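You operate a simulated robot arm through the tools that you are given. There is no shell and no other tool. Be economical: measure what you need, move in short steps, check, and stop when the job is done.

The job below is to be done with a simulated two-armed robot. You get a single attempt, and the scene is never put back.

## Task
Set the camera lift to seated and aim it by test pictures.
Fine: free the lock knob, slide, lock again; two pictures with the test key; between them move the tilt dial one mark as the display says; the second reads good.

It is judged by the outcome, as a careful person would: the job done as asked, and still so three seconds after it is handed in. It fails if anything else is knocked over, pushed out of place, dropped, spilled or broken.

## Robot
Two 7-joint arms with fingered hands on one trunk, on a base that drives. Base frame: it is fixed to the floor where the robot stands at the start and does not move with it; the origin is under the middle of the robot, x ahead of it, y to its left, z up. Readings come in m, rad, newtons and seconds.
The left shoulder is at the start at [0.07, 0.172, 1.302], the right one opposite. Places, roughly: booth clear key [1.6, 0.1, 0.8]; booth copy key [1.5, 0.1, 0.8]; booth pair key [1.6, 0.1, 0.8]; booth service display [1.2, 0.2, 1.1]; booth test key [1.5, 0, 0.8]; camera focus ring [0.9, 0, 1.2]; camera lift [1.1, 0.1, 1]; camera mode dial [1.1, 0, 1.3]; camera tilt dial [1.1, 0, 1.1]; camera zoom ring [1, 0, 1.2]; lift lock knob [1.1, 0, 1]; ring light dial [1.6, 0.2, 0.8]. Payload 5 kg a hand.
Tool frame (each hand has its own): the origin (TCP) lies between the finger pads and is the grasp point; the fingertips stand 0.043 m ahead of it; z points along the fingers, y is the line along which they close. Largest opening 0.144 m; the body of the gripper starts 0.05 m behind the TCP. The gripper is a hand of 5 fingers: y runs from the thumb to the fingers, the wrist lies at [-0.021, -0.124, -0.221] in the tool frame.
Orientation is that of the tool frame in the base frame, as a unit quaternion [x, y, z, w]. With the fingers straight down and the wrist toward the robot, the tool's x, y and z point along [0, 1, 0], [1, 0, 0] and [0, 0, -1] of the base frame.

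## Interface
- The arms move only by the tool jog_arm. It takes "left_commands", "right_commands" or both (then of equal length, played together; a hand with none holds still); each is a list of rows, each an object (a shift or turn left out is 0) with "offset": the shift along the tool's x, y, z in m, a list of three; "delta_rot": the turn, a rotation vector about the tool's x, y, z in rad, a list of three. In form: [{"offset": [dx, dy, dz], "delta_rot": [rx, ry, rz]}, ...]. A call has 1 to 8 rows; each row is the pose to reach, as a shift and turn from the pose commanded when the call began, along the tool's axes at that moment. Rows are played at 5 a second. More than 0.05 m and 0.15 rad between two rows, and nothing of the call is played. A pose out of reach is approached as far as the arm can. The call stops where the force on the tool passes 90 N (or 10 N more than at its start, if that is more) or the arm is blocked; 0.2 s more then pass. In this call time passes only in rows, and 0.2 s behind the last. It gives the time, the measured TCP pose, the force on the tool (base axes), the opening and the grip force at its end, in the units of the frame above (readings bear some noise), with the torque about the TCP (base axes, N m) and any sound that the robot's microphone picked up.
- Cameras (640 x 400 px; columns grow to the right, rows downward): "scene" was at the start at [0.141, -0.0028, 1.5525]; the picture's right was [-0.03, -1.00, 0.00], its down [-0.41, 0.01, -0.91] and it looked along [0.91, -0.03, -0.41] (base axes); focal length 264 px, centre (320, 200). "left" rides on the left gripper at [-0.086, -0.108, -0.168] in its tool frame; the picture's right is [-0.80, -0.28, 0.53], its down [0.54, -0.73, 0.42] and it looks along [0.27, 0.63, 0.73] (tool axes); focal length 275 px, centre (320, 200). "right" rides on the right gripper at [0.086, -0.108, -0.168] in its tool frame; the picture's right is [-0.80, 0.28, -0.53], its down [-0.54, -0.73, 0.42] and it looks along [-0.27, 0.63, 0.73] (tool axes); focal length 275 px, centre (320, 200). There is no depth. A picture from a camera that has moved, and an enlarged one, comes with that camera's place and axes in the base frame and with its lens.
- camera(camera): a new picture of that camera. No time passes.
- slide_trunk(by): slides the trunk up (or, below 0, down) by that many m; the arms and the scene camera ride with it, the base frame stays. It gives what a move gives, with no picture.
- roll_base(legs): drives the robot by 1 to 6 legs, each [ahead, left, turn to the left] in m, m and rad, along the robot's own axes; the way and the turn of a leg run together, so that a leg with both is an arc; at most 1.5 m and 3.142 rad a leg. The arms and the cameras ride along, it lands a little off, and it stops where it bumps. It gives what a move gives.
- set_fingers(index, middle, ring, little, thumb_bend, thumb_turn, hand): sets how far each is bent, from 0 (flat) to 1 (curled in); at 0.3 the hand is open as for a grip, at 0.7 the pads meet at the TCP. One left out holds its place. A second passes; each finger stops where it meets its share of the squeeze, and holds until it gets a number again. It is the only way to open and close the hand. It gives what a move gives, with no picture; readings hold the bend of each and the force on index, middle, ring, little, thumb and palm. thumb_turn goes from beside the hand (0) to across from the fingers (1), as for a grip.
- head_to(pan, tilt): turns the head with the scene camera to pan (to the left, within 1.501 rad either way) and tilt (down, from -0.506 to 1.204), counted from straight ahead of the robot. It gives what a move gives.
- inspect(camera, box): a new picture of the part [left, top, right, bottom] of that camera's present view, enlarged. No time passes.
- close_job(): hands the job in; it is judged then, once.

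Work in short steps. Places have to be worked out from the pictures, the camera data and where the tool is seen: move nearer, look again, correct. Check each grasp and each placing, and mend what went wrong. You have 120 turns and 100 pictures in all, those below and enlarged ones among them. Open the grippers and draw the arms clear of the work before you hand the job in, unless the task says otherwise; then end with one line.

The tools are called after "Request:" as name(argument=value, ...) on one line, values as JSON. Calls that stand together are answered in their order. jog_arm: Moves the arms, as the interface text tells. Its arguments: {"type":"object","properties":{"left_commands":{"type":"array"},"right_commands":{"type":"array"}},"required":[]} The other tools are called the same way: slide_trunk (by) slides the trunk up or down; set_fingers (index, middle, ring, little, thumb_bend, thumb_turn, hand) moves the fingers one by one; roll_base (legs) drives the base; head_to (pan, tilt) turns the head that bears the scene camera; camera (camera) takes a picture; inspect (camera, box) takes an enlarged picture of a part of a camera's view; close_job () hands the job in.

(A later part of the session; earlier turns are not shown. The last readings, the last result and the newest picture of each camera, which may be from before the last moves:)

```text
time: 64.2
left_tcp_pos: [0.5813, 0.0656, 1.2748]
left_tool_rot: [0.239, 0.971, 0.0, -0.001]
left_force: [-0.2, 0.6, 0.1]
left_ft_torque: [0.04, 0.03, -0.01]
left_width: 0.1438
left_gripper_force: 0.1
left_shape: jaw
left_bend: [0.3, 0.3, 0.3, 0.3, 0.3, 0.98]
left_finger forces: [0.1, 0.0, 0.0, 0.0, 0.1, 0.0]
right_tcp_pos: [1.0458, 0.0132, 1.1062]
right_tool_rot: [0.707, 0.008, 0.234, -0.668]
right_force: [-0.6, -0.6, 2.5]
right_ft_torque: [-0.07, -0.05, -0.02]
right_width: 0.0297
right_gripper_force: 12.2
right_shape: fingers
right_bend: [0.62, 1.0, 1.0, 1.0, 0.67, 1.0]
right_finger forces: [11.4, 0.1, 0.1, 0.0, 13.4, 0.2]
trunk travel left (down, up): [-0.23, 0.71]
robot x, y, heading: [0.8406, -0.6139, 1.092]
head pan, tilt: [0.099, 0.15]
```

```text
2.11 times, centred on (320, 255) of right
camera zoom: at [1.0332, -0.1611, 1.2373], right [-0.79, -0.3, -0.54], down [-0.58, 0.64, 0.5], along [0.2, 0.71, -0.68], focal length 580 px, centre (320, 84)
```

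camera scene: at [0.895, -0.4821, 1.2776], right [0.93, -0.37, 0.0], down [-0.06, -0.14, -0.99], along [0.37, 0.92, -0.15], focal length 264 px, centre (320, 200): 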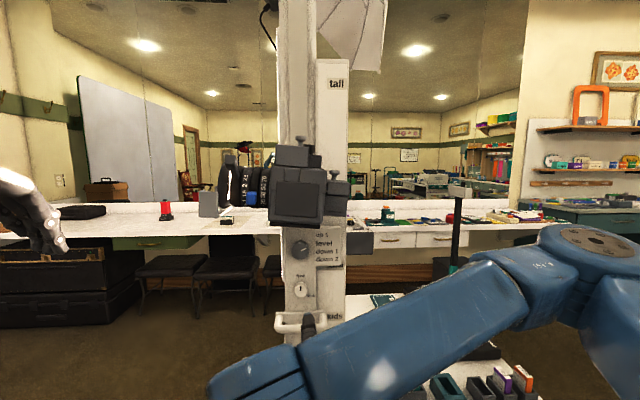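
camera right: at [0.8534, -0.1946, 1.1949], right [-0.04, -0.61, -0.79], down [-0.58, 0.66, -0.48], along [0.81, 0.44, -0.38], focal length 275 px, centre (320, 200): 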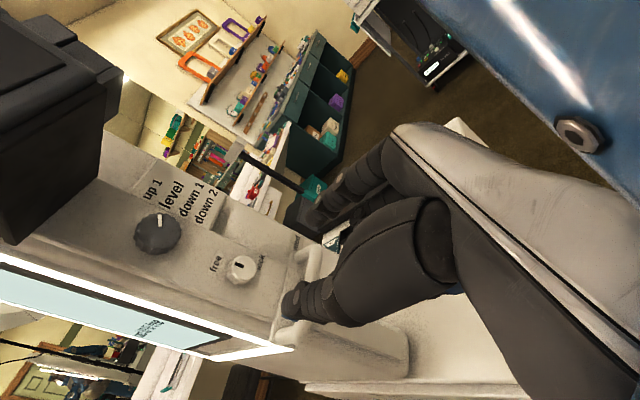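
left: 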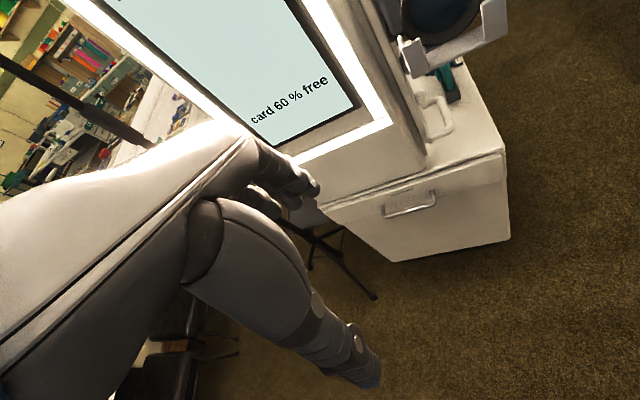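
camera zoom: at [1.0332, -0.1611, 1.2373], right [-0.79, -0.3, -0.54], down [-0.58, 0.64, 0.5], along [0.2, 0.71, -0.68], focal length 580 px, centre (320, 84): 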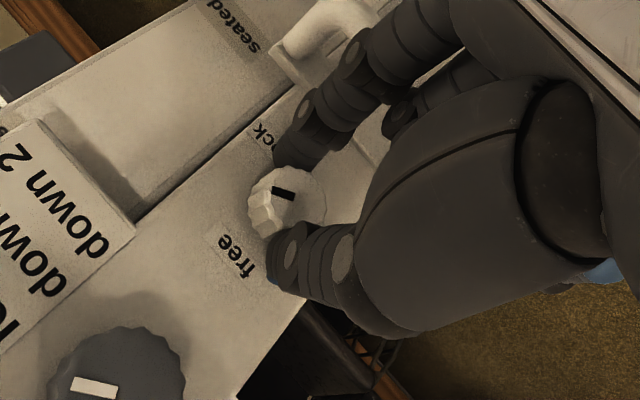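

The knob turns with the hand. I continue another 0.5 rad.

Request:
jog_arm(right_commands=[{"offset": [0.0003, -0.0009, 0], "delta_rot": [0, 0, 0.14]}, {"offset": [0.0008, -0.0017, 0], "delta_rot": [0, 0, 0.28]}, {"offset": [0.0014, -0.0024, 0], "delta_rot": [0, 0, 0.42]}, {"offset": [0.0018, -0.0029, 0], "delta_rot": [0, 0, 0.52]}])

Request:
camera(camera="scene")

```text
time: 65.2
left_tcp_pos: [0.5802, 0.0637, 1.2771]
left_tool_rot: [0.238, 0.971, -0.001, 0.001]
left_force: [-0.3, 0.7, 0.1]
left_ft_torque: [0.02, 0.02, 0.01]
left_width: 0.1439
left_gripper_force: 0.1
left_shape: jaw
left_bend: [0.3, 0.3, 0.3, 0.3, 0.3, 0.98]
left_finger forces: [0.1, 0.0, 0.0, 0.0, 0.0, 0.1]
right_tcp_pos: [1.0478, 0.0126, 1.1088]
right_tool_rot: [-0.685, 0.174, -0.056, 0.705]
right_force: [-0.2, -1.6, 1.2]
right_ft_torque: [-0.11, 0.04, -0.04]
right_width: 0.0297
right_gripper_force: 12.5
right_shape: fingers
right_bend: [0.61, 1.0, 1.0, 1.0, 0.68, 1.0]
right_finger forces: [12.2, 0.0, 0.0, 0.0, 13.0, 0.1]
trunk travel left (down, up): [-0.23, 0.71]
robot x, y, heading: [0.8407, -0.6134, 1.088]
head pan, tilt: [0.099, 0.15]
```

```text
56 pictures are left
camera scene: at [0.8942, -0.4827, 1.4077], right [0.93, -0.37, 0.0], down [-0.06, -0.14, -0.99], along [0.37, 0.92, -0.15], focal length 264 px, centre (320, 200)
```

scene: 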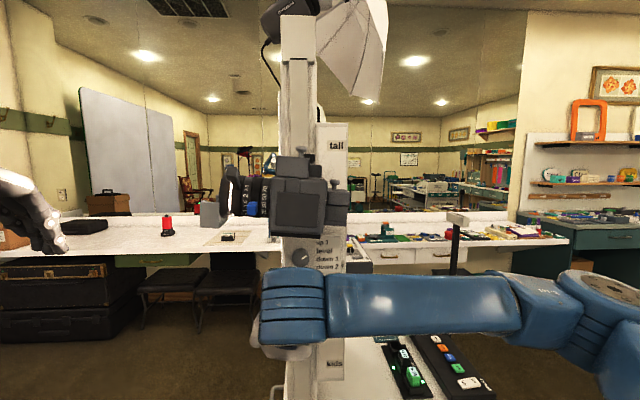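

I release the pinch and back straight out to see the knob and scale.

Request:
set_fingers(hand="right", index=0.55, thumb_bend=0.58)

Request:
jog_arm(right_commands=[{"offset": [0, 0, -0.04]}, {"offset": [0, 0, -0.08]}, {"offset": [0, 0.02, -0.12]}, {"offset": [0, 0.07, -0.12]}, {"offset": [0, 0.12, -0.12]}, {"offset": [0, 0.16, -0.12]}])

Request:
inspect(camera="scene", box=[240, 220, 400, 390])

```text
time: 66.2
left_tcp_pos: [0.5799, 0.0655, 1.2758]
left_tool_rot: [0.238, 0.971, -0.002, 0.001]
left_force: [-0.6, 0.4, 0.2]
left_ft_torque: [-0.02, -0.03, -0.03]
left_width: 0.1439
left_gripper_force: 0.0
left_shape: jaw
left_bend: [0.3, 0.3, 0.3, 0.3, 0.3, 0.98]
left_finger forces: [0.1, 0.0, 0.0, 0.1, 0.1, 0.0]
right_tcp_pos: [1.0476, 0.0128, 1.1096]
right_tool_rot: [-0.685, 0.174, -0.056, 0.705]
right_force: [-0.5, 1.3, -1.0]
right_ft_torque: [0.0, 0.01, -0.01]
right_width: 0.0561
right_gripper_force: 0.1
right_shape: fingers
right_bend: [0.55, 1.0, 1.0, 1.0, 0.57, 1.0]
right_finger forces: [0.1, 0.1, 0.0, 0.1, 0.0, 0.1]
trunk travel left (down, up): [-0.23, 0.71]
robot x, y, heading: [0.8412, -0.6138, 1.09]
head pan, tilt: [0.099, 0.15]
```

```text
time: 67.6
left_tcp_pos: [0.58, 0.0654, 1.2761]
left_tool_rot: [0.239, 0.971, -0.001, 0.0]
left_force: [0.8, 0.2, 0.3]
left_ft_torque: [0.04, 0.02, -0.01]
left_width: 0.1438
left_gripper_force: 0.0
left_shape: jaw
left_bend: [0.3, 0.3, 0.3, 0.3, 0.3, 0.98]
left_finger forces: [0.0, 0.0, 0.1, 0.0, 0.1, 0.0]
right_tcp_pos: [0.984, -0.0897, 0.9509]
right_tool_rot: [-0.685, 0.173, -0.055, 0.706]
right_force: [-0.6, 0.7, 0.5]
right_ft_torque: [-0.01, 0.04, 0.01]
right_width: 0.0562
right_gripper_force: 0.1
right_shape: fingers
right_bend: [0.55, 1.0, 1.0, 1.0, 0.57, 1.0]
right_finger forces: [0.0, 0.1, 0.1, 0.0, 0.0, 0.0]
trunk travel left (down, up): [-0.23, 0.71]
robot x, y, heading: [0.838, -0.6127, 1.088]
head pan, tilt: [0.099, 0.15]
```

```text
2.35 times, centred on (320, 305) of scene
camera zoom: at [0.8945, -0.4819, 1.4077], right [0.93, -0.37, 0.0], down [-0.06, -0.14, -0.99], along [0.37, 0.92, -0.15], focal length 622 px, centre (320, -47)
```

zoom: 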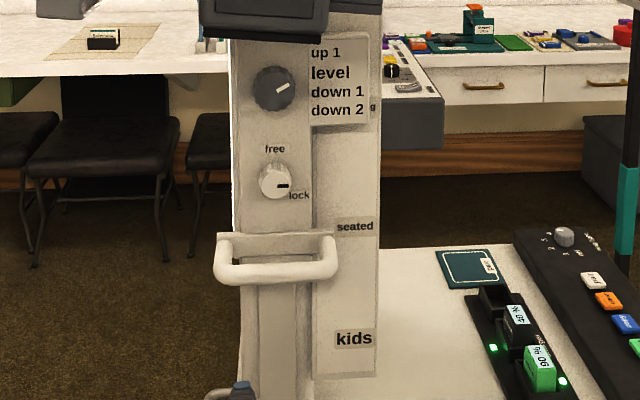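

The knob reads "lock" and the handle lines up with "seated", matching the original relation to "kids". I check whether the left hand camera sees the display, and look at the keys.

Request:
camera(camera="left")

Request:
head_to(pan=-0.4, tilt=0.7)

Request:
camera(camera="scene")

```text
54 pictures are left
camera left: at [0.6063, -0.0696, 1.4441], right [0.57, -0.62, -0.53], down [-0.82, -0.39, -0.42], along [0.05, 0.68, -0.73], focal length 275 px, centre (320, 200)
```

left: 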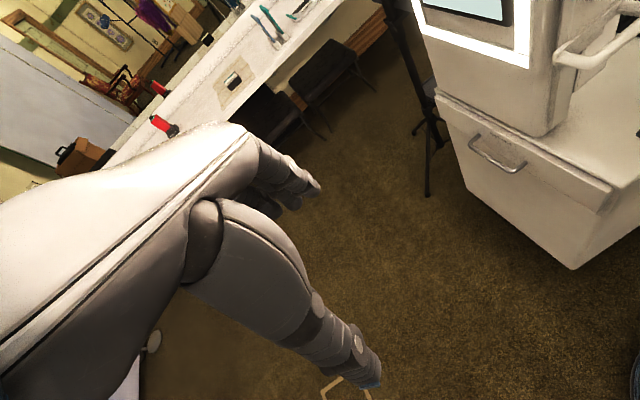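

```text
time: 68.5
left_tcp_pos: [0.5804, 0.0655, 1.2756]
left_tool_rot: [0.239, 0.971, -0.002, 0.001]
left_force: [-0.2, 0.5, 0.2]
left_ft_torque: [0.02, 0.01, 0.01]
left_width: 0.1439
left_gripper_force: 0.1
left_shape: jaw
left_bend: [0.3, 0.3, 0.3, 0.3, 0.3, 0.98]
left_finger forces: [0.0, 0.1, 0.0, 0.1, 0.1, 0.0]
right_tcp_pos: [0.9835, -0.0912, 0.9526]
right_tool_rot: [-0.685, 0.173, -0.056, 0.705]
right_force: [-0.4, -0.4, -0.6]
right_ft_torque: [-0.02, -0.01, 0.03]
right_width: 0.0563
right_gripper_force: 0.1
right_shape: fingers
right_bend: [0.55, 1.0, 1.0, 1.0, 0.57, 1.0]
right_finger forces: [0.0, 0.0, 0.0, 0.0, 0.1, 0.1]
trunk travel left (down, up): [-0.23, 0.71]
robot x, y, heading: [0.8394, -0.6126, 1.088]
head pan, tilt: [-0.4, 0.7]
```

```text
53 pictures are left
camera scene: at [0.9251, -0.5142, 1.3576], right [0.64, -0.77, 0.0], down [-0.5, -0.41, -0.77], along [0.59, 0.49, -0.64], focal length 264 px, centre (320, 200)
```

scene: 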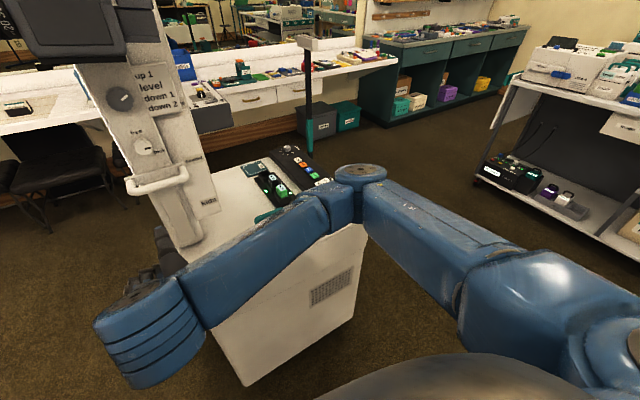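

The left camera can later be turned to see the display. For the test key (from two views at about (1.514, 0.00, 0.82)) I first raise the trunk 0.15 so the hand clears the lens-cover box, and close index and thumb as a poker.

Request:
slide_trunk(by=0.15)

Request:
jog_arm(right_commands=[{"offset": [0.04, 0, -0.02]}, {"offset": [0.08, 0, -0.03]}, {"offset": [0.12, 0, -0.03]}, {"offset": [0.165, 0, -0.03]}, {"offset": [0.21, 0, -0.03]}])

Request:
set_fingers(hand="right", index=0.72, thumb_bend=0.72)

Request:
jog_arm(right_commands=[{"delta_rot": [-0.0863, -0.0863, -0.0863]}, {"delta_rot": [-0.1727, -0.1727, -0.1727]}, {"delta_rot": [-0.259, -0.259, -0.259]}, {"delta_rot": [-0.3454, -0.3454, -0.3454]}, {"delta_rot": [-0.4317, -0.4317, -0.4317]}, {"delta_rot": [-0.518, -0.518, -0.518]}, {"delta_rot": [-0.6044, -0.6044, -0.6044]}])

```text
time: 70.3
left_tcp_pos: [0.5804, 0.0648, 1.4259]
left_tool_rot: [0.239, 0.971, -0.001, 0.001]
left_force: [0.4, 0.8, -0.4]
left_ft_torque: [0.0, -0.03, 0.02]
left_width: 0.1437
left_gripper_force: 0.1
left_shape: jaw
left_bend: [0.3, 0.3, 0.3, 0.3, 0.3, 0.98]
left_finger forces: [0.1, 0.0, 0.1, 0.0, 0.1, 0.0]
right_tcp_pos: [0.9854, -0.0905, 1.1013]
right_tool_rot: [-0.685, 0.173, -0.056, 0.705]
right_force: [0.3, 0.8, 0.0]
right_ft_torque: [0.0, 0.0, 0.02]
right_width: 0.0564
right_gripper_force: 0.0
right_shape: fingers
right_bend: [0.55, 1.0, 1.0, 1.0, 0.57, 1.0]
right_finger forces: [0.0, 0.0, 0.0, 0.0, 0.0, 0.1]
trunk travel left (down, up): [-0.38, 0.56]
robot x, y, heading: [0.8385, -0.6154, 1.088]
head pan, tilt: [-0.4, 0.7]
```

```text
time: 71.5
left_tcp_pos: [0.5812, 0.0627, 1.4278]
left_tool_rot: [0.238, 0.971, 0.0, -0.001]
left_force: [-0.2, -0.6, 0.5]
left_ft_torque: [0.05, 0.04, 0.03]
left_width: 0.1439
left_gripper_force: 0.1
left_shape: jaw
left_bend: [0.3, 0.3, 0.3, 0.3, 0.3, 0.98]
left_finger forces: [0.1, 0.0, 0.0, 0.0, 0.0, 0.0]
right_tcp_pos: [1.1737, -0.1304, 1.0476]
right_tool_rot: [-0.685, 0.173, -0.055, 0.706]
right_force: [0.1, -0.8, -0.2]
right_ft_torque: [0.01, -0.02, 0.04]
right_width: 0.0565
right_gripper_force: 0.2
right_shape: fingers
right_bend: [0.55, 1.0, 1.0, 1.0, 0.57, 1.0]
right_finger forces: [0.0, 0.0, 0.0, 0.1, 0.0, 0.0]
right hand out of reach, approached as far as the arm can: row 2, 3, 4, 5
trunk travel left (down, up): [-0.38, 0.56]
robot x, y, heading: [0.8387, -0.6152, 1.091]
head pan, tilt: [-0.4, 0.7]
```

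```text
time: 72.5
left_tcp_pos: [0.5804, 0.065, 1.4268]
left_tool_rot: [0.238, 0.971, -0.001, -0.001]
left_force: [0.8, 0.5, -0.2]
left_ft_torque: [0.04, 0.03, -0.01]
left_width: 0.1436
left_gripper_force: 0.2
left_shape: jaw
left_bend: [0.3, 0.3, 0.3, 0.3, 0.3, 0.98]
left_finger forces: [0.0, 0.0, 0.0, 0.0, 0.0, 0.1]
right_tcp_pos: [1.1714, -0.1291, 1.046]
right_tool_rot: [-0.685, 0.173, -0.057, 0.705]
right_force: [0.4, 1.0, 0.0]
right_ft_torque: [0.0, 0.02, -0.01]
right_width: 0.0025
right_gripper_force: 0.1
right_shape: fingers
right_bend: [0.71, 1.0, 1.0, 1.0, 0.71, 1.0]
right_finger forces: [0.1, 0.0, 0.0, 0.0, 0.0, 0.0]
trunk travel left (down, up): [-0.38, 0.56]
robot x, y, heading: [0.842, -0.6119, 1.09]
head pan, tilt: [-0.4, 0.7]
```

```text
time: 74.1
left_tcp_pos: [0.5811, 0.0653, 1.4259]
left_tool_rot: [0.238, 0.971, -0.001, 0.0]
left_force: [0.1, 0.2, -0.3]
left_ft_torque: [0.01, -0.02, 0.0]
left_width: 0.1435
left_gripper_force: 0.0
left_shape: jaw
left_bend: [0.3, 0.3, 0.3, 0.3, 0.3, 0.98]
left_finger forces: [0.1, 0.0, 0.0, 0.1, 0.0, 0.0]
right_tcp_pos: [1.1713, -0.1303, 1.0492]
right_tool_rot: [0.863, 0.236, 0.004, -0.446]
right_force: [-0.7, -0.2, -1.0]
right_ft_torque: [-0.03, -0.02, 0.01]
right_width: 0.0027
right_gripper_force: 0.0
right_shape: fingers
right_bend: [0.71, 1.0, 1.0, 1.0, 0.71, 1.0]
right_finger forces: [0.0, 0.0, 0.0, 0.0, 0.0, 0.0]
trunk travel left (down, up): [-0.38, 0.56]
robot x, y, heading: [0.8399, -0.6123, 1.089]
head pan, tilt: [-0.4, 0.7]
```

Halfway through the rotation. I continue while drifting right and up.

Request:
jog_arm(right_commands=[{"offset": [0.017, 0.002, -0.008], "delta_rot": [-0.0863, -0.0863, -0.0863]}, {"offset": [0.034, 0.003, -0.016], "delta_rot": [-0.1727, -0.1727, -0.1727]}, {"offset": [0.051, 0.005, -0.024], "delta_rot": [-0.259, -0.259, -0.259]}, {"offset": [0.068, 0.006, -0.031], "delta_rot": [-0.3454, -0.3454, -0.3454]}, {"offset": [0.085, 0.008, -0.039], "delta_rot": [-0.4317, -0.4317, -0.4317]}, {"offset": [0.102, 0.01, -0.047], "delta_rot": [-0.518, -0.518, -0.518]}, {"offset": [0.117, 0.011, -0.054], "delta_rot": [-0.6044, -0.6044, -0.6044]}])

Request:
camera(camera="right")

Request:
camera(camera="scene")

```text
time: 75.7
left_tcp_pos: [0.579, 0.065, 1.4248]
left_tool_rot: [0.238, 0.971, 0.0, 0.001]
left_force: [-0.5, 0.1, 0.1]
left_ft_torque: [-0.02, -0.05, 0.01]
left_width: 0.1437
left_gripper_force: 0.0
left_shape: jaw
left_bend: [0.3, 0.3, 0.3, 0.3, 0.3, 0.98]
left_finger forces: [0.0, 0.0, 0.0, 0.0, 0.0, 0.1]
right_tcp_pos: [1.2886, -0.1296, 1.1009]
right_tool_rot: [0.809, 0.582, -0.048, -0.067]
right_force: [-0.2, 0.2, -0.3]
right_ft_torque: [-0.04, -0.05, 0.01]
right_width: 0.0029
right_gripper_force: 0.1
right_shape: fingers
right_bend: [0.72, 1.0, 1.0, 1.0, 0.71, 1.0]
right_finger forces: [0.0, 0.1, 0.0, 0.0, 0.0, 0.0]
trunk travel left (down, up): [-0.38, 0.56]
robot x, y, heading: [0.8347, -0.6126, 1.093]
head pan, tilt: [-0.4, 0.7]
```

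```text
52 pictures are left
camera right: at [1.2418, -0.0238, 1.2843], right [0.1, -0.87, 0.48], down [-0.92, -0.26, -0.3], along [0.39, -0.41, -0.83], focal length 275 px, centre (320, 200)
```

right: 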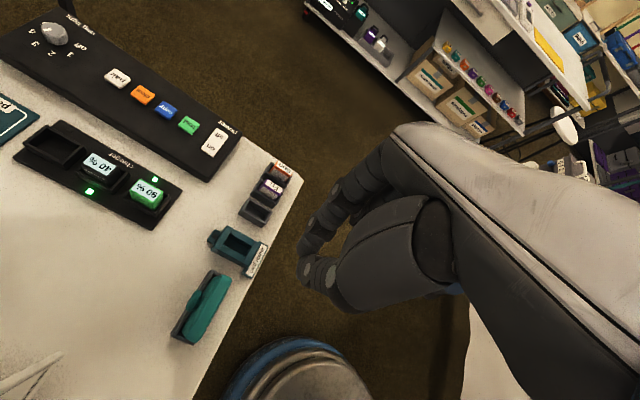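

```text
51 pictures are left
camera scene: at [0.9242, -0.5138, 1.5075], right [0.64, -0.77, 0.0], down [-0.5, -0.41, -0.77], along [0.59, 0.49, -0.64], focal length 264 px, centre (320, 200)
```

scene: 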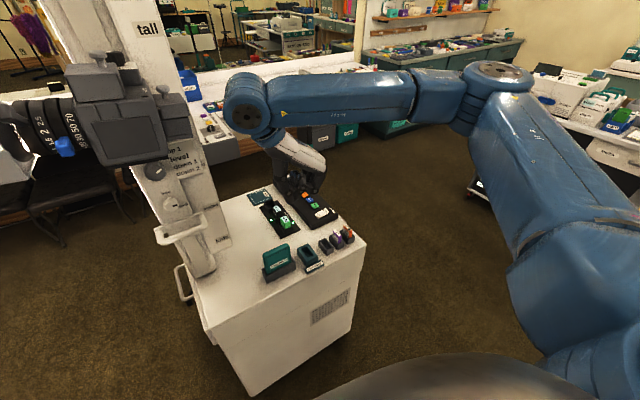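

Hand now points down near the key panel, and the test key measures about (1.518, 0.01). I move above it.

Request:
jog_arm(right_commands=[{"offset": [0.034, 0.0285, -0.005], "delta_rot": [-0.08, 0, 0]}, {"offset": [0.068, 0.057, -0.0095], "delta_rot": [-0.165, 0, 0]}, {"offset": [0.102, 0.0855, -0.014], "delta_rot": [-0.165, 0, 0]}, {"offset": [0.136, 0.114, -0.019], "delta_rot": [-0.165, 0, 0]}, {"offset": [0.17, 0.1425, -0.024], "delta_rot": [-0.165, 0, 0]}, {"offset": [0.205, 0.171, -0.0285], "delta_rot": [-0.165, 0, 0]}, {"offset": [0.205, 0.1775, 0.011], "delta_rot": [-0.165, 0, 0]}, {"offset": [0.205, 0.184, 0.05], "delta_rot": [-0.165, 0, 0]}])

Request:
camera(camera="right")

Request:
inspect(camera="scene", box=[230, 130, 390, 280])

```text
time: 77.5
left_tcp_pos: [0.5821, 0.0667, 1.4255]
left_tool_rot: [0.238, 0.971, -0.002, -0.001]
left_force: [0.7, 0.8, -0.1]
left_ft_torque: [-0.05, 0.0, -0.01]
left_width: 0.1439
left_gripper_force: 0.1
left_shape: jaw
left_bend: [0.3, 0.3, 0.3, 0.3, 0.3, 0.98]
left_finger forces: [0.0, 0.0, 0.1, 0.0, 0.1, 0.1]
right_tcp_pos: [1.5229, 0.0108, 1.0175]
right_tool_rot: [0.812, 0.583, 0.0, -0.002]
right_force: [0.6, -0.5, 0.1]
right_ft_torque: [-0.01, 0.05, 0.0]
right_width: 0.0027
right_gripper_force: 0.1
right_shape: fingers
right_bend: [0.72, 1.0, 1.0, 1.0, 0.71, 1.0]
right_finger forces: [0.0, 0.0, 0.1, 0.0, 0.1, 0.1]
trunk travel left (down, up): [-0.38, 0.56]
robot x, y, heading: [0.8377, -0.6137, 1.087]
head pan, tilt: [-0.4, 0.7]
```

```text
50 pictures are left
camera right: at [1.4469, 0.1263, 1.1865], right [0.01, -0.85, 0.53], down [-0.86, -0.28, -0.42], along [0.51, -0.45, -0.73], focal length 275 px, centre (320, 200)
```

right: 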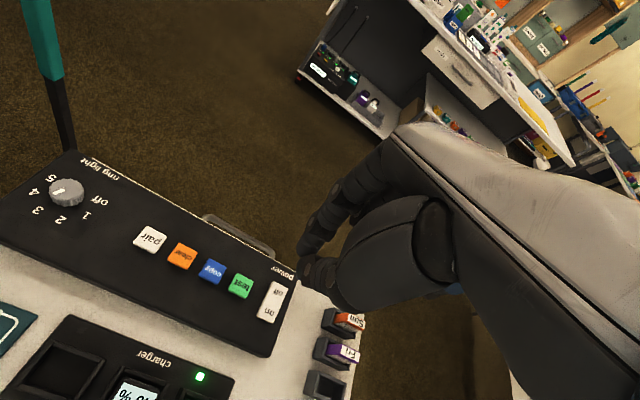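

```text
2.67 times, centred on (310, 205) of scene
camera zoom: at [0.9261, -0.5132, 1.5075], right [0.64, -0.77, 0.0], down [-0.5, -0.41, -0.76], along [0.59, 0.49, -0.65], focal length 705 px, centre (347, 187)
```

zoom: 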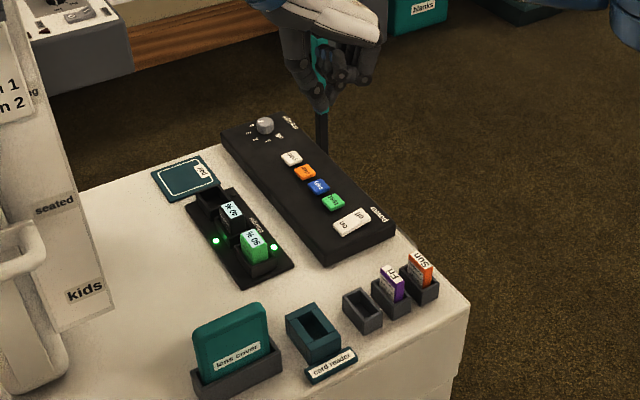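

Intersecting four views puts the test key at (1.543, 0.015, 0.79). I go over it and down to about 4 cm above.

Request:
jog_arm(right_commands=[{"offset": [0.009, 0.018, 0.03]}, {"offset": [0.009, 0.018, 0.075]}, {"offset": [0.009, 0.018, 0.12]}, {"offset": [0.009, 0.018, 0.145]}])

Request:
camera(camera="right")

Request:
inspect(camera="scene", box=[280, 150, 370, 240])

```text
time: 78.5
left_tcp_pos: [0.5807, 0.0672, 1.4262]
left_tool_rot: [0.239, 0.971, -0.001, 0.0]
left_force: [-0.9, -0.5, 0.4]
left_ft_torque: [-0.01, 0.02, 0.01]
left_width: 0.1438
left_gripper_force: 0.1
left_shape: jaw
left_bend: [0.3, 0.3, 0.3, 0.3, 0.3, 0.98]
left_finger forces: [0.0, 0.0, 0.0, 0.0, 0.1, 0.0]
right_tcp_pos: [1.5392, 0.0116, 0.8733]
right_tool_rot: [0.812, 0.583, -0.001, -0.002]
right_force: [-0.2, -0.7, 0.2]
right_ft_torque: [-0.05, 0.04, -0.03]
right_width: 0.0029
right_gripper_force: 0.1
right_shape: fingers
right_bend: [0.72, 1.0, 1.0, 1.0, 0.71, 1.0]
right_finger forces: [0.0, 0.0, 0.0, 0.0, 0.0, 0.0]
trunk travel left (down, up): [-0.38, 0.56]
robot x, y, heading: [0.8356, -0.6084, 1.09]
head pan, tilt: [-0.4, 0.7]
```

```text
48 pictures are left
camera right: at [1.4643, 0.127, 1.0416], right [0.01, -0.85, 0.53], down [-0.86, -0.28, -0.42], along [0.51, -0.45, -0.73], focal length 275 px, centre (320, 200)
```

right: 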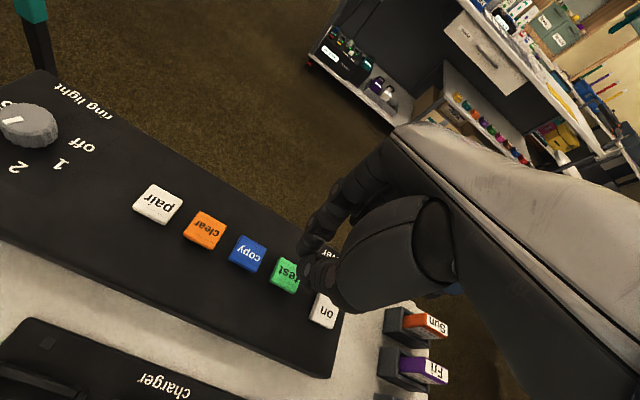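

```text
4.44 times, centred on (325, 195) of scene
camera zoom: at [0.9259, -0.5136, 1.5075], right [0.64, -0.77, 0.0], down [-0.5, -0.41, -0.76], along [0.59, 0.49, -0.64], focal length 1175 px, centre (298, 222)
```

zoom: 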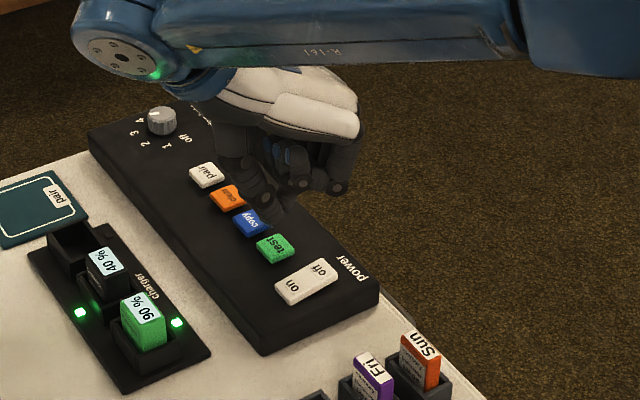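

The tip looks close to the key but I want certainty about where it sits, so I enlarge the right view.

Request:
inspect(camera="right", box=[230, 200, 390, 340])

```text
2.86 times, centred on (310, 270) of right
camera zoom: at [1.4643, 0.127, 1.0416], right [0.01, -0.85, 0.53], down [-0.86, -0.28, -0.42], along [0.51, -0.45, -0.73], focal length 786 px, centre (349, 0)
```

zoom: 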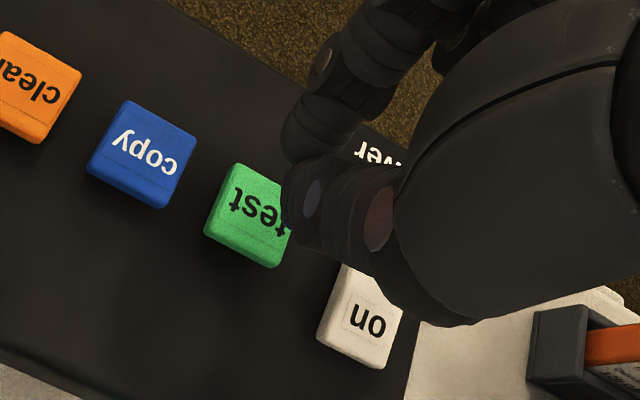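

The fingertip lies about 1.2 cm off toward "copy". I correct by (-0.012, 0.006) in tool x, y, descend 2.2 cm and look again.

Request:
jog_arm(right_commands=[{"offset": [-0.012, 0.006, 0.0]}, {"offset": [-0.012, 0.006, 0.022]}])

Request:
inspect(camera="right", box=[230, 200, 390, 340])

Request:
inspect(camera="scene", box=[290, 160, 350, 230])

```text
time: 79.1
left_tcp_pos: [0.5809, 0.0663, 1.4257]
left_tool_rot: [0.238, 0.971, -0.002, 0.0]
left_force: [0.5, 0.3, -1.0]
left_ft_torque: [-0.06, 0.0, -0.02]
left_width: 0.1439
left_gripper_force: 0.0
left_shape: jaw
left_bend: [0.3, 0.3, 0.3, 0.3, 0.3, 0.98]
left_finger forces: [0.0, 0.0, 0.0, 0.0, 0.1, 0.1]
right_tcp_pos: [1.5409, 0.0001, 0.8502]
right_tool_rot: [0.813, 0.583, -0.002, -0.001]
right_force: [0.4, 0.9, -0.7]
right_ft_torque: [-0.01, 0.01, 0.03]
right_width: 0.003
right_gripper_force: 0.0
right_shape: fingers
right_bend: [0.72, 1.0, 1.0, 1.0, 0.71, 1.0]
right_finger forces: [0.0, 0.0, 0.0, 0.0, 0.0, 0.0]
trunk travel left (down, up): [-0.38, 0.56]
robot x, y, heading: [0.8383, -0.6146, 1.088]
head pan, tilt: [-0.4, 0.7]
```

```text
2.86 times, centred on (310, 270) of right
camera zoom: at [1.466, 0.1155, 1.0186], right [0.01, -0.85, 0.53], down [-0.86, -0.28, -0.42], along [0.51, -0.45, -0.73], focal length 786 px, centre (349, 0)
```

zoom: 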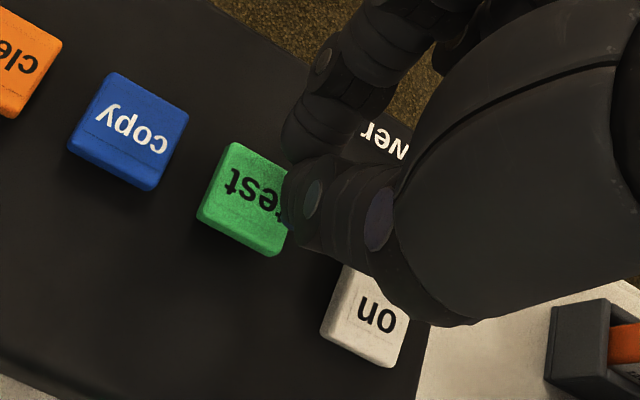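

```text
5.71 times, centred on (320, 195) of scene
camera zoom: at [0.9257, -0.5126, 1.5074], right [0.64, -0.77, 0.0], down [-0.5, -0.41, -0.76], along [0.59, 0.49, -0.65], focal length 1510 px, centre (320, 229)
```

zoom: 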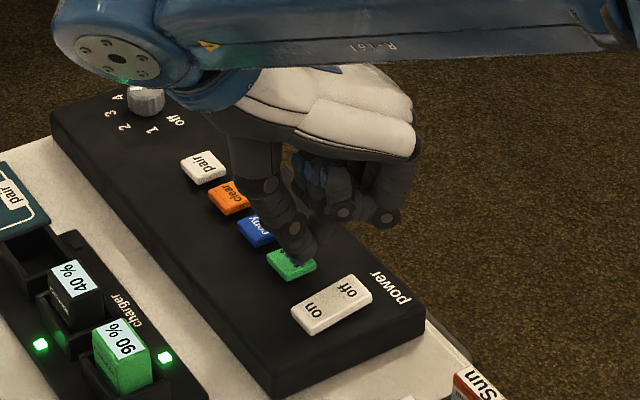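

The fingertip is now right over the green test key. I lower gently in small steps.

Request:
jog_arm(right_commands=[{"offset": [-0.001, -0.002, 0.006]}, {"offset": [-0.001, -0.002, 0.012]}])

Request:
inspect(camera="scene", box=[290, 160, 350, 230])

```text
time: 79.7
left_tcp_pos: [0.5792, 0.0657, 1.4256]
left_tool_rot: [0.239, 0.971, -0.001, 0.001]
left_force: [0.7, 0.8, -0.9]
left_ft_torque: [-0.02, -0.02, -0.02]
left_width: 0.144
left_gripper_force: 0.2
left_shape: jaw
left_bend: [0.3, 0.3, 0.3, 0.3, 0.3, 0.98]
left_finger forces: [0.0, 0.0, 0.0, 0.1, 0.0, 0.1]
right_tcp_pos: [1.5383, -0.0017, 0.8417]
right_tool_rot: [0.812, 0.583, 0.001, -0.002]
right_force: [0.0, -0.7, 4.3]
right_ft_torque: [0.02, 0.08, 0.02]
right_width: 0.0031
right_gripper_force: 3.9
right_shape: fingers
right_bend: [0.72, 1.0, 1.0, 1.0, 0.71, 1.0]
right_finger forces: [0.0, 0.1, 0.0, 0.0, 6.7, 0.1]
trunk travel left (down, up): [-0.38, 0.56]
robot x, y, heading: [0.8384, -0.6138, 1.091]
head pan, tilt: [-0.4, 0.7]
heard: click
```

```text
5.71 times, centred on (320, 195) of scene
camera zoom: at [0.9245, -0.5143, 1.5077], right [0.64, -0.77, 0.0], down [-0.5, -0.41, -0.77], along [0.59, 0.49, -0.64], focal length 1510 px, centre (320, 229)
```

zoom: 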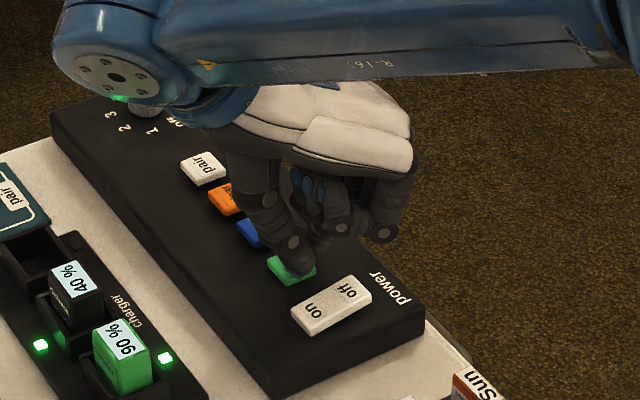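

A click was heard on the green key. I lift the finger and meanwhile yaw the left hand so its camera faces the display.

Request:
jog_arm(right_commands=[{"offset": [0, 0, -0.02]}, {"offset": [0, 0, -0.06]}, {"offset": [0, 0, -0.1]}, {"offset": [0, 0, -0.1]}, {"offset": [0, 0, -0.1]}, {"offset": [0, 0, -0.1]}, {"offset": [0, 0, -0.1]}], left_commands=[{"delta_rot": [0, 0, 0.145]}, {"delta_rot": [0, 0, 0.29]}, {"delta_rot": [0, 0, 0.435]}, {"delta_rot": [0, 0, 0.58]}, {"delta_rot": [0, 0, 0.725]}, {"delta_rot": [0, 0, 0.87]}, {"delta_rot": [0, 0, 1.015]}])

Request:
camera(camera="left")

```text
time: 81.3
left_tcp_pos: [0.5802, 0.0657, 1.4261]
left_tool_rot: [0.681, 0.732, -0.002, 0.002]
left_force: [0.0, 0.2, -0.1]
left_ft_torque: [0.01, 0.04, -0.03]
left_width: 0.144
left_gripper_force: 0.1
left_shape: jaw
left_bend: [0.3, 0.3, 0.3, 0.3, 0.3, 0.98]
left_finger forces: [0.0, 0.0, 0.0, 0.0, 0.0, 0.1]
right_tcp_pos: [1.536, -0.0007, 0.9428]
right_tool_rot: [0.813, 0.582, -0.001, -0.003]
right_force: [1.0, 0.8, 0.4]
right_ft_torque: [-0.02, -0.01, 0.01]
right_width: 0.0028
right_gripper_force: 0.1
right_shape: fingers
right_bend: [0.72, 1.0, 1.0, 1.0, 0.71, 1.0]
right_finger forces: [0.1, 0.0, 0.0, 0.0, 0.1, 0.0]
trunk travel left (down, up): [-0.38, 0.56]
robot x, y, heading: [0.836, -0.6159, 1.088]
head pan, tilt: [-0.4, 0.7]
```

```text
42 pictures are left
camera left: at [0.4784, -0.0269, 1.5941], right [-0.23, -0.82, -0.53], down [-0.76, 0.49, -0.42], along [0.61, 0.31, -0.73], focal length 275 px, centre (320, 200)
```

left: 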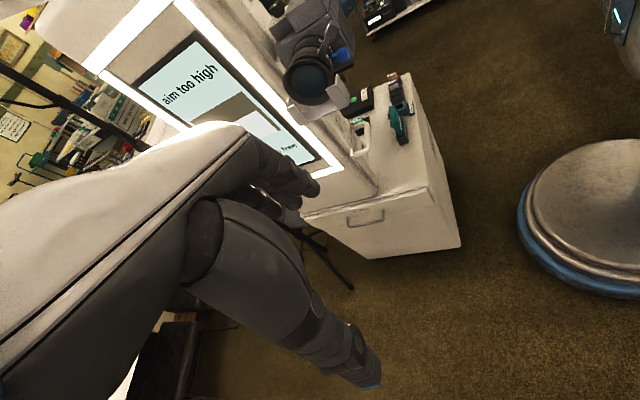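

The display says "aim too high". I enlarge it to read all of it.

Request:
inspect(camera="left", box=[120, 30, 340, 180])

```text
2.67 times, centred on (230, 105) of left
camera zoom: at [0.4784, -0.0269, 1.5941], right [-0.23, -0.82, -0.53], down [-0.76, 0.49, -0.42], along [0.61, 0.31, -0.73], focal length 734 px, centre (560, 453)
```

zoom: 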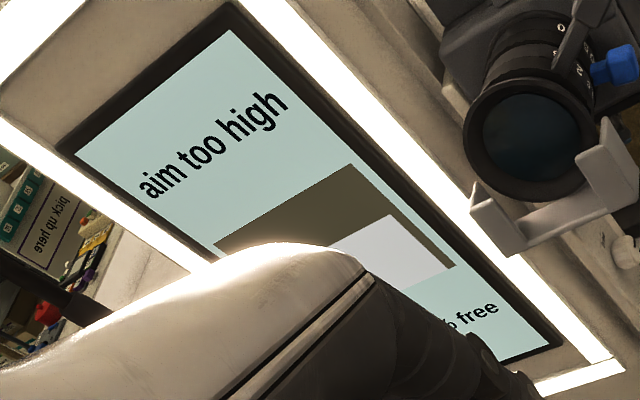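

"Aim too high" means the dial goes one mark down. I bring the right hand back: raise it and rotate about tool y to point at the lift face with a slight upward tilt.

Request:
jog_arm(right_commands=[{"offset": [0, 0, -0.05]}, {"offset": [0, 0, -0.1]}, {"offset": [-0.02, -0.02, -0.15], "delta_rot": [0, 0.14, 0]}, {"offset": [-0.05, -0.03, -0.18], "delta_rot": [0, 0.28, 0]}, {"offset": [-0.08, -0.04, -0.2], "delta_rot": [0, 0.42, 0]}, {"offset": [-0.1, -0.06, -0.22], "delta_rot": [0, 0.56, 0]}, {"offset": [-0.12, -0.09, -0.23], "delta_rot": [0, 0.7, 0]}, {"offset": [-0.14, -0.12, -0.24], "delta_rot": [0, 0.84, 0]}])

Request:
jog_arm(right_commands=[{"delta_rot": [0, 0.14, 0]}, {"delta_rot": [0, 0.28, 0]}, {"delta_rot": [0, 0.42, 0]}, {"delta_rot": [0, 0.56, 0]}, {"delta_rot": [0, 0.7, 0]}, {"delta_rot": [0, 0.84, 0]}, {"delta_rot": [0, 0.98, 0]}])

Request:
camera(camera="right")

```text
refused: row 3 steps farther than a row can; nothing moved
```

```text
time: 82.9
left_tcp_pos: [0.581, 0.0648, 1.4261]
left_tool_rot: [0.681, 0.733, -0.001, 0.002]
left_force: [-0.1, 0.0, -0.7]
left_ft_torque: [-0.02, -0.04, 0.03]
left_width: 0.1438
left_gripper_force: 0.1
left_shape: jaw
left_bend: [0.3, 0.3, 0.3, 0.3, 0.3, 0.98]
left_finger forces: [0.0, 0.0, 0.0, 0.0, 0.1, 0.0]
right_tcp_pos: [1.5366, -0.0016, 0.9398]
right_tool_rot: [0.717, 0.514, 0.382, -0.275]
right_force: [-0.7, -0.9, -1.1]
right_ft_torque: [0.13, -0.05, 0.04]
right_width: 0.003
right_gripper_force: 0.1
right_shape: fingers
right_bend: [0.72, 1.0, 1.0, 1.0, 0.71, 1.0]
right_finger forces: [0.0, 0.0, 0.0, 0.1, 0.0, 0.0]
trunk travel left (down, up): [-0.38, 0.56]
robot x, y, heading: [0.8386, -0.613, 1.09]
head pan, tilt: [-0.4, 0.7]
```

```text
40 pictures are left
camera right: at [1.4055, -0.0554, 1.1051], right [-0.02, -0.93, -0.37], down [-0.67, 0.28, -0.69], along [0.74, 0.24, -0.63], focal length 275 px, centre (320, 200)
```

right: 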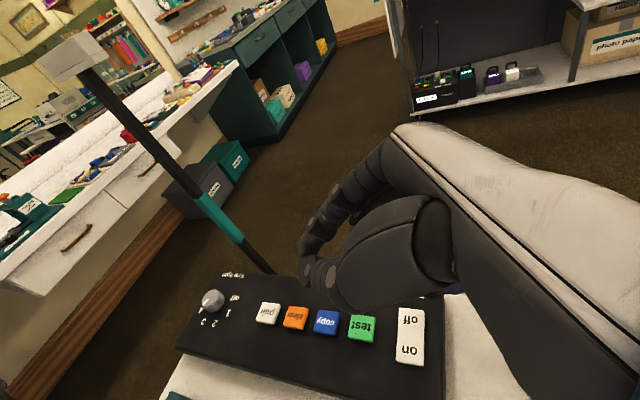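

The first call was refused, so only the second half of the rotation ran; no contact resulted. I now raise, back out and finish the rotation.

Request:
jog_arm(right_commands=[{"offset": [0.0415, 0, -0.028]}, {"offset": [0.083, 0, -0.0556]}, {"offset": [0.108, 0, -0.072], "delta_rot": [0, 0.14, 0]}, {"offset": [0.1216, 0, -0.1056], "delta_rot": [0, 0.28, 0]}, {"offset": [0.129, -0.02, -0.147], "delta_rot": [0, 0.42, 0]}, {"offset": [0.1287, -0.04, -0.183], "delta_rot": [0, 0.56, 0]}, {"offset": [0.128, -0.06, -0.219], "delta_rot": [0, 0.7, 0]}, {"offset": [0.1277, -0.08, -0.255], "delta_rot": [0, 0.84, 0]}])

Request:
head_to(pan=0.1, tilt=0.4)

Request:
camera(camera="scene")

```text
time: 84.7
left_tcp_pos: [0.5784, 0.0655, 1.4262]
left_tool_rot: [0.68, 0.733, -0.001, 0.0]
left_force: [0.0, -0.4, -0.6]
left_ft_torque: [0.02, -0.03, 0.02]
left_width: 0.1436
left_gripper_force: 0.1
left_shape: jaw
left_bend: [0.3, 0.3, 0.3, 0.3, 0.3, 0.98]
left_finger forces: [0.1, 0.0, 0.1, 0.1, 0.0, 0.0]
right_tcp_pos: [1.3956, -0.0767, 1.2162]
right_tool_rot: [0.512, 0.348, 0.639, -0.457]
right_force: [0.1, -0.6, 0.1]
right_ft_torque: [0.02, -0.03, -0.05]
right_width: 0.0027
right_gripper_force: 0.1
right_shape: fingers
right_bend: [0.72, 1.0, 1.0, 1.0, 0.71, 1.0]
right_finger forces: [0.0, 0.1, 0.1, 0.0, 0.0, 0.0]
right hand out of reach, approached as far as the arm can: row 6, 7, 8
trunk travel left (down, up): [-0.38, 0.56]
robot x, y, heading: [0.8385, -0.6153, 1.094]
head pan, tilt: [-0.4, 0.7]
```

```text
time: 85.6
left_tcp_pos: [0.5801, 0.0662, 1.4263]
left_tool_rot: [0.681, 0.732, 0.0, 0.001]
left_force: [-0.2, 0.8, -0.1]
left_ft_torque: [-0.03, -0.03, -0.03]
left_width: 0.1436
left_gripper_force: 0.1
left_shape: jaw
left_bend: [0.3, 0.3, 0.3, 0.3, 0.3, 0.98]
left_finger forces: [0.0, 0.1, 0.0, 0.0, 0.0, 0.0]
right_tcp_pos: [1.3945, -0.0762, 1.2148]
right_tool_rot: [0.513, 0.35, 0.637, -0.457]
right_force: [0.1, 0.3, 0.8]
right_ft_torque: [0.0, 0.04, 0.03]
right_width: 0.0026
right_gripper_force: 0.0
right_shape: fingers
right_bend: [0.72, 1.0, 1.0, 1.0, 0.71, 1.0]
right_finger forces: [0.1, 0.0, 0.0, 0.1, 0.1, 0.0]
trunk travel left (down, up): [-0.38, 0.56]
robot x, y, heading: [0.8378, -0.6136, 1.091]
head pan, tilt: [0.099, 0.4]
```

```text
39 pictures are left
camera scene: at [0.8943, -0.4821, 1.5343], right [0.93, -0.37, 0.0], down [-0.15, -0.36, -0.92], along [0.34, 0.85, -0.39], focal length 264 px, centre (320, 200)
```

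scene: 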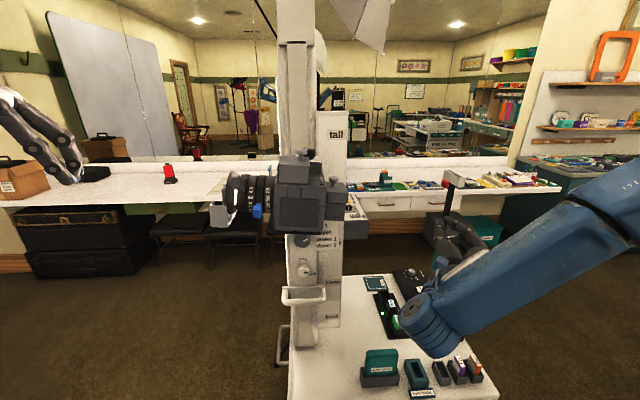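

I move left to a standoff below and in front of the tilt dial.

Request:
jog_arm(right_commands=[{"offset": [-0.015, -0.03, -0.03]}, {"offset": [-0.03, -0.06, -0.06]}, {"offset": [-0.04, -0.1, -0.08]}, {"offset": [-0.045, -0.145, -0.1]}, {"offset": [-0.05, -0.19, -0.11]}, {"offset": [-0.053, -0.235, -0.12]}, {"offset": [-0.056, -0.28, -0.13]}, {"offset": [-0.058, -0.32, -0.14]}])

Request:
camera(camera="right")

```text
time: 87.4
left_tcp_pos: [0.5805, 0.0651, 1.4258]
left_tool_rot: [0.681, 0.732, -0.001, 0.001]
left_force: [-0.5, -0.1, -0.3]
left_ft_torque: [-0.06, 0.0, 0.0]
left_width: 0.1439
left_gripper_force: 0.0
left_shape: jaw
left_bend: [0.3, 0.3, 0.3, 0.3, 0.3, 0.98]
left_finger forces: [0.1, 0.0, 0.0, 0.0, 0.0, 0.0]
right_tcp_pos: [1.1311, -0.0597, 1.1544]
right_tool_rot: [0.517, 0.355, 0.631, -0.456]
right_force: [0.2, 0.2, 0.0]
right_ft_torque: [-0.01, 0.01, 0.01]
right_width: 0.0027
right_gripper_force: 0.0
right_shape: fingers
right_bend: [0.72, 1.0, 1.0, 1.0, 0.71, 1.0]
right_finger forces: [0.1, 0.1, 0.1, 0.1, 0.0, 0.0]
right hand out of reach, approached as far as the arm can: row 1, 2, 3, 4, 5, 6, 7, 8
trunk travel left (down, up): [-0.38, 0.56]
robot x, y, heading: [0.8394, -0.6108, 1.092]
head pan, tilt: [0.099, 0.4]
```

```text
38 pictures are left
camera right: at [0.9685, -0.1969, 1.2055], right [0.13, -0.42, -0.9], down [-0.52, 0.74, -0.42], along [0.85, 0.52, -0.12], focal length 275 px, centre (320, 200)
```

right: 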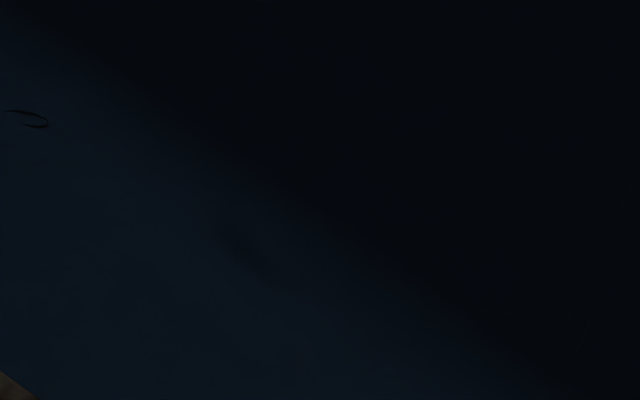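

The arm hides this camera now. I roll the hand 0.9 rad so the index goes below and the thumb above, and check with the scene camera.

Request:
jog_arm(right_commands=[{"offset": [0, -0.01, -0.005], "delta_rot": [0, 0, 0.14]}, {"offset": [0, -0.02, -0.01], "delta_rot": [0, 0, 0.28]}, {"offset": [0, -0.03, -0.015], "delta_rot": [0, 0, 0.42]}, {"offset": [0, -0.045, -0.02], "delta_rot": [0, 0, 0.56]}, {"offset": [0, -0.06, -0.02], "delta_rot": [0, 0, 0.7]}, {"offset": [0, -0.075, -0.02], "delta_rot": [0, 0, 0.84]}, {"offset": [0, -0.09, -0.02], "delta_rot": [0, 0, 0.9]}])

Request:
camera(camera="right")

Request:
camera(camera="scene")

```text
time: 89.0
left_tcp_pos: [0.5798, 0.0653, 1.4265]
left_tool_rot: [0.68, 0.733, 0.0, 0.001]
left_force: [0.0, -0.1, 0.0]
left_ft_torque: [0.01, -0.02, -0.02]
left_width: 0.144
left_gripper_force: 0.1
left_shape: jaw
left_bend: [0.3, 0.3, 0.3, 0.3, 0.3, 0.98]
left_finger forces: [0.0, 0.0, 0.0, 0.0, 0.0, 0.0]
right_tcp_pos: [1.0336, -0.0467, 1.1588]
right_tool_rot: [-0.604, -0.103, -0.376, 0.695]
right_force: [0.7, -0.7, 0.3]
right_ft_torque: [-0.01, -0.01, 0.0]
right_width: 0.0028
right_gripper_force: 0.0
right_shape: fingers
right_bend: [0.72, 1.0, 1.0, 1.0, 0.71, 1.0]
right_finger forces: [0.0, 0.1, 0.0, 0.0, 0.1, 0.0]
trunk travel left (down, up): [-0.38, 0.56]
robot x, y, heading: [0.8393, -0.6086, 1.085]
head pan, tilt: [0.099, 0.4]
```

```text
37 pictures are left
camera right: at [0.9698, -0.2327, 1.2532], right [-0.54, -0.18, -0.83], down [-0.72, 0.61, 0.33], along [0.45, 0.77, -0.46], focal length 275 px, centre (320, 200)
```

right: 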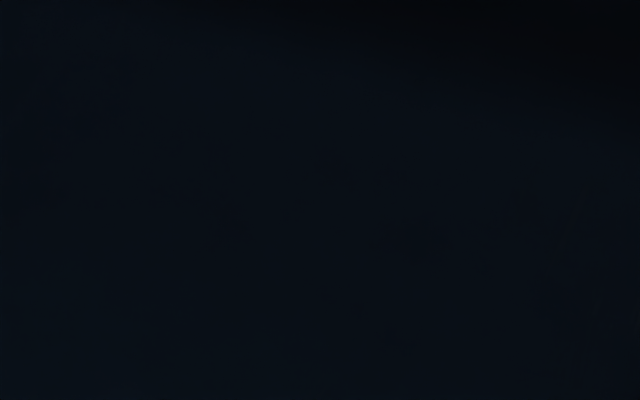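

```text
36 pictures are left
camera scene: at [0.8937, -0.482, 1.5344], right [0.93, -0.37, 0.0], down [-0.14, -0.36, -0.92], along [0.34, 0.85, -0.39], focal length 264 px, centre (320, 200)
```

scene: 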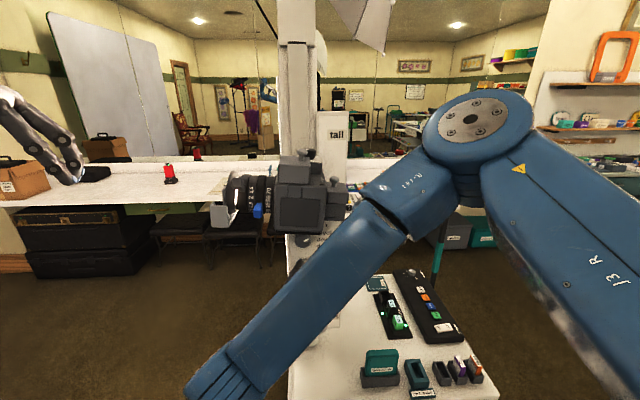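

The arm is folded above the wrist and hides the view. I back off, lower the trunk 0.15 and raise the hand instead, restoring the good geometry used at the knob.

Request:
jog_arm(right_commands=[{"offset": [0, 0, -0.03]}, {"offset": [0, 0, -0.05]}])

Request:
slide_trunk(by=-0.13)

```text
time: 89.6
left_tcp_pos: [0.5793, 0.063, 1.4279]
left_tool_rot: [0.68, 0.733, 0.0, 0.001]
left_force: [-0.2, -0.3, 0.6]
left_ft_torque: [0.0, -0.04, 0.03]
left_width: 0.1438
left_gripper_force: 0.1
left_shape: jaw
left_bend: [0.3, 0.3, 0.3, 0.3, 0.3, 0.98]
left_finger forces: [0.0, 0.0, 0.1, 0.0, 0.0, 0.0]
right_tcp_pos: [1.0182, -0.0905, 1.1475]
right_tool_rot: [-0.604, -0.103, -0.377, 0.694]
right_force: [-1.1, -0.1, -0.4]
right_ft_torque: [-0.01, 0.01, 0.0]
right_width: 0.0028
right_gripper_force: 0.1
right_shape: fingers
right_bend: [0.72, 1.0, 1.0, 1.0, 0.71, 1.0]
right_finger forces: [0.0, 0.0, 0.1, 0.0, 0.1, 0.0]
trunk travel left (down, up): [-0.38, 0.56]
robot x, y, heading: [0.8374, -0.6104, 1.09]
head pan, tilt: [0.099, 0.4]
```

```text
time: 91.2
left_tcp_pos: [0.5796, 0.0654, 1.2971]
left_tool_rot: [0.681, 0.732, 0.0, 0.0]
left_force: [0.8, -1.1, 0.9]
left_ft_torque: [0.01, 0.02, 0.01]
left_width: 0.1437
left_gripper_force: 0.0
left_shape: jaw
left_bend: [0.3, 0.3, 0.3, 0.3, 0.3, 0.98]
left_finger forces: [0.0, 0.0, 0.0, 0.0, 0.0, 0.0]
right_tcp_pos: [1.0184, -0.0902, 1.0173]
right_tool_rot: [-0.604, -0.104, -0.378, 0.694]
right_force: [-0.4, -0.7, 0.6]
right_ft_torque: [-0.01, -0.01, -0.04]
right_width: 0.0027
right_gripper_force: 0.1
right_shape: fingers
right_bend: [0.72, 1.0, 1.0, 1.0, 0.71, 1.0]
right_finger forces: [0.1, 0.1, 0.0, 0.0, 0.0, 0.1]
trunk travel left (down, up): [-0.25, 0.69]
robot x, y, heading: [0.84, -0.6159, 1.09]
head pan, tilt: [0.099, 0.4]
```

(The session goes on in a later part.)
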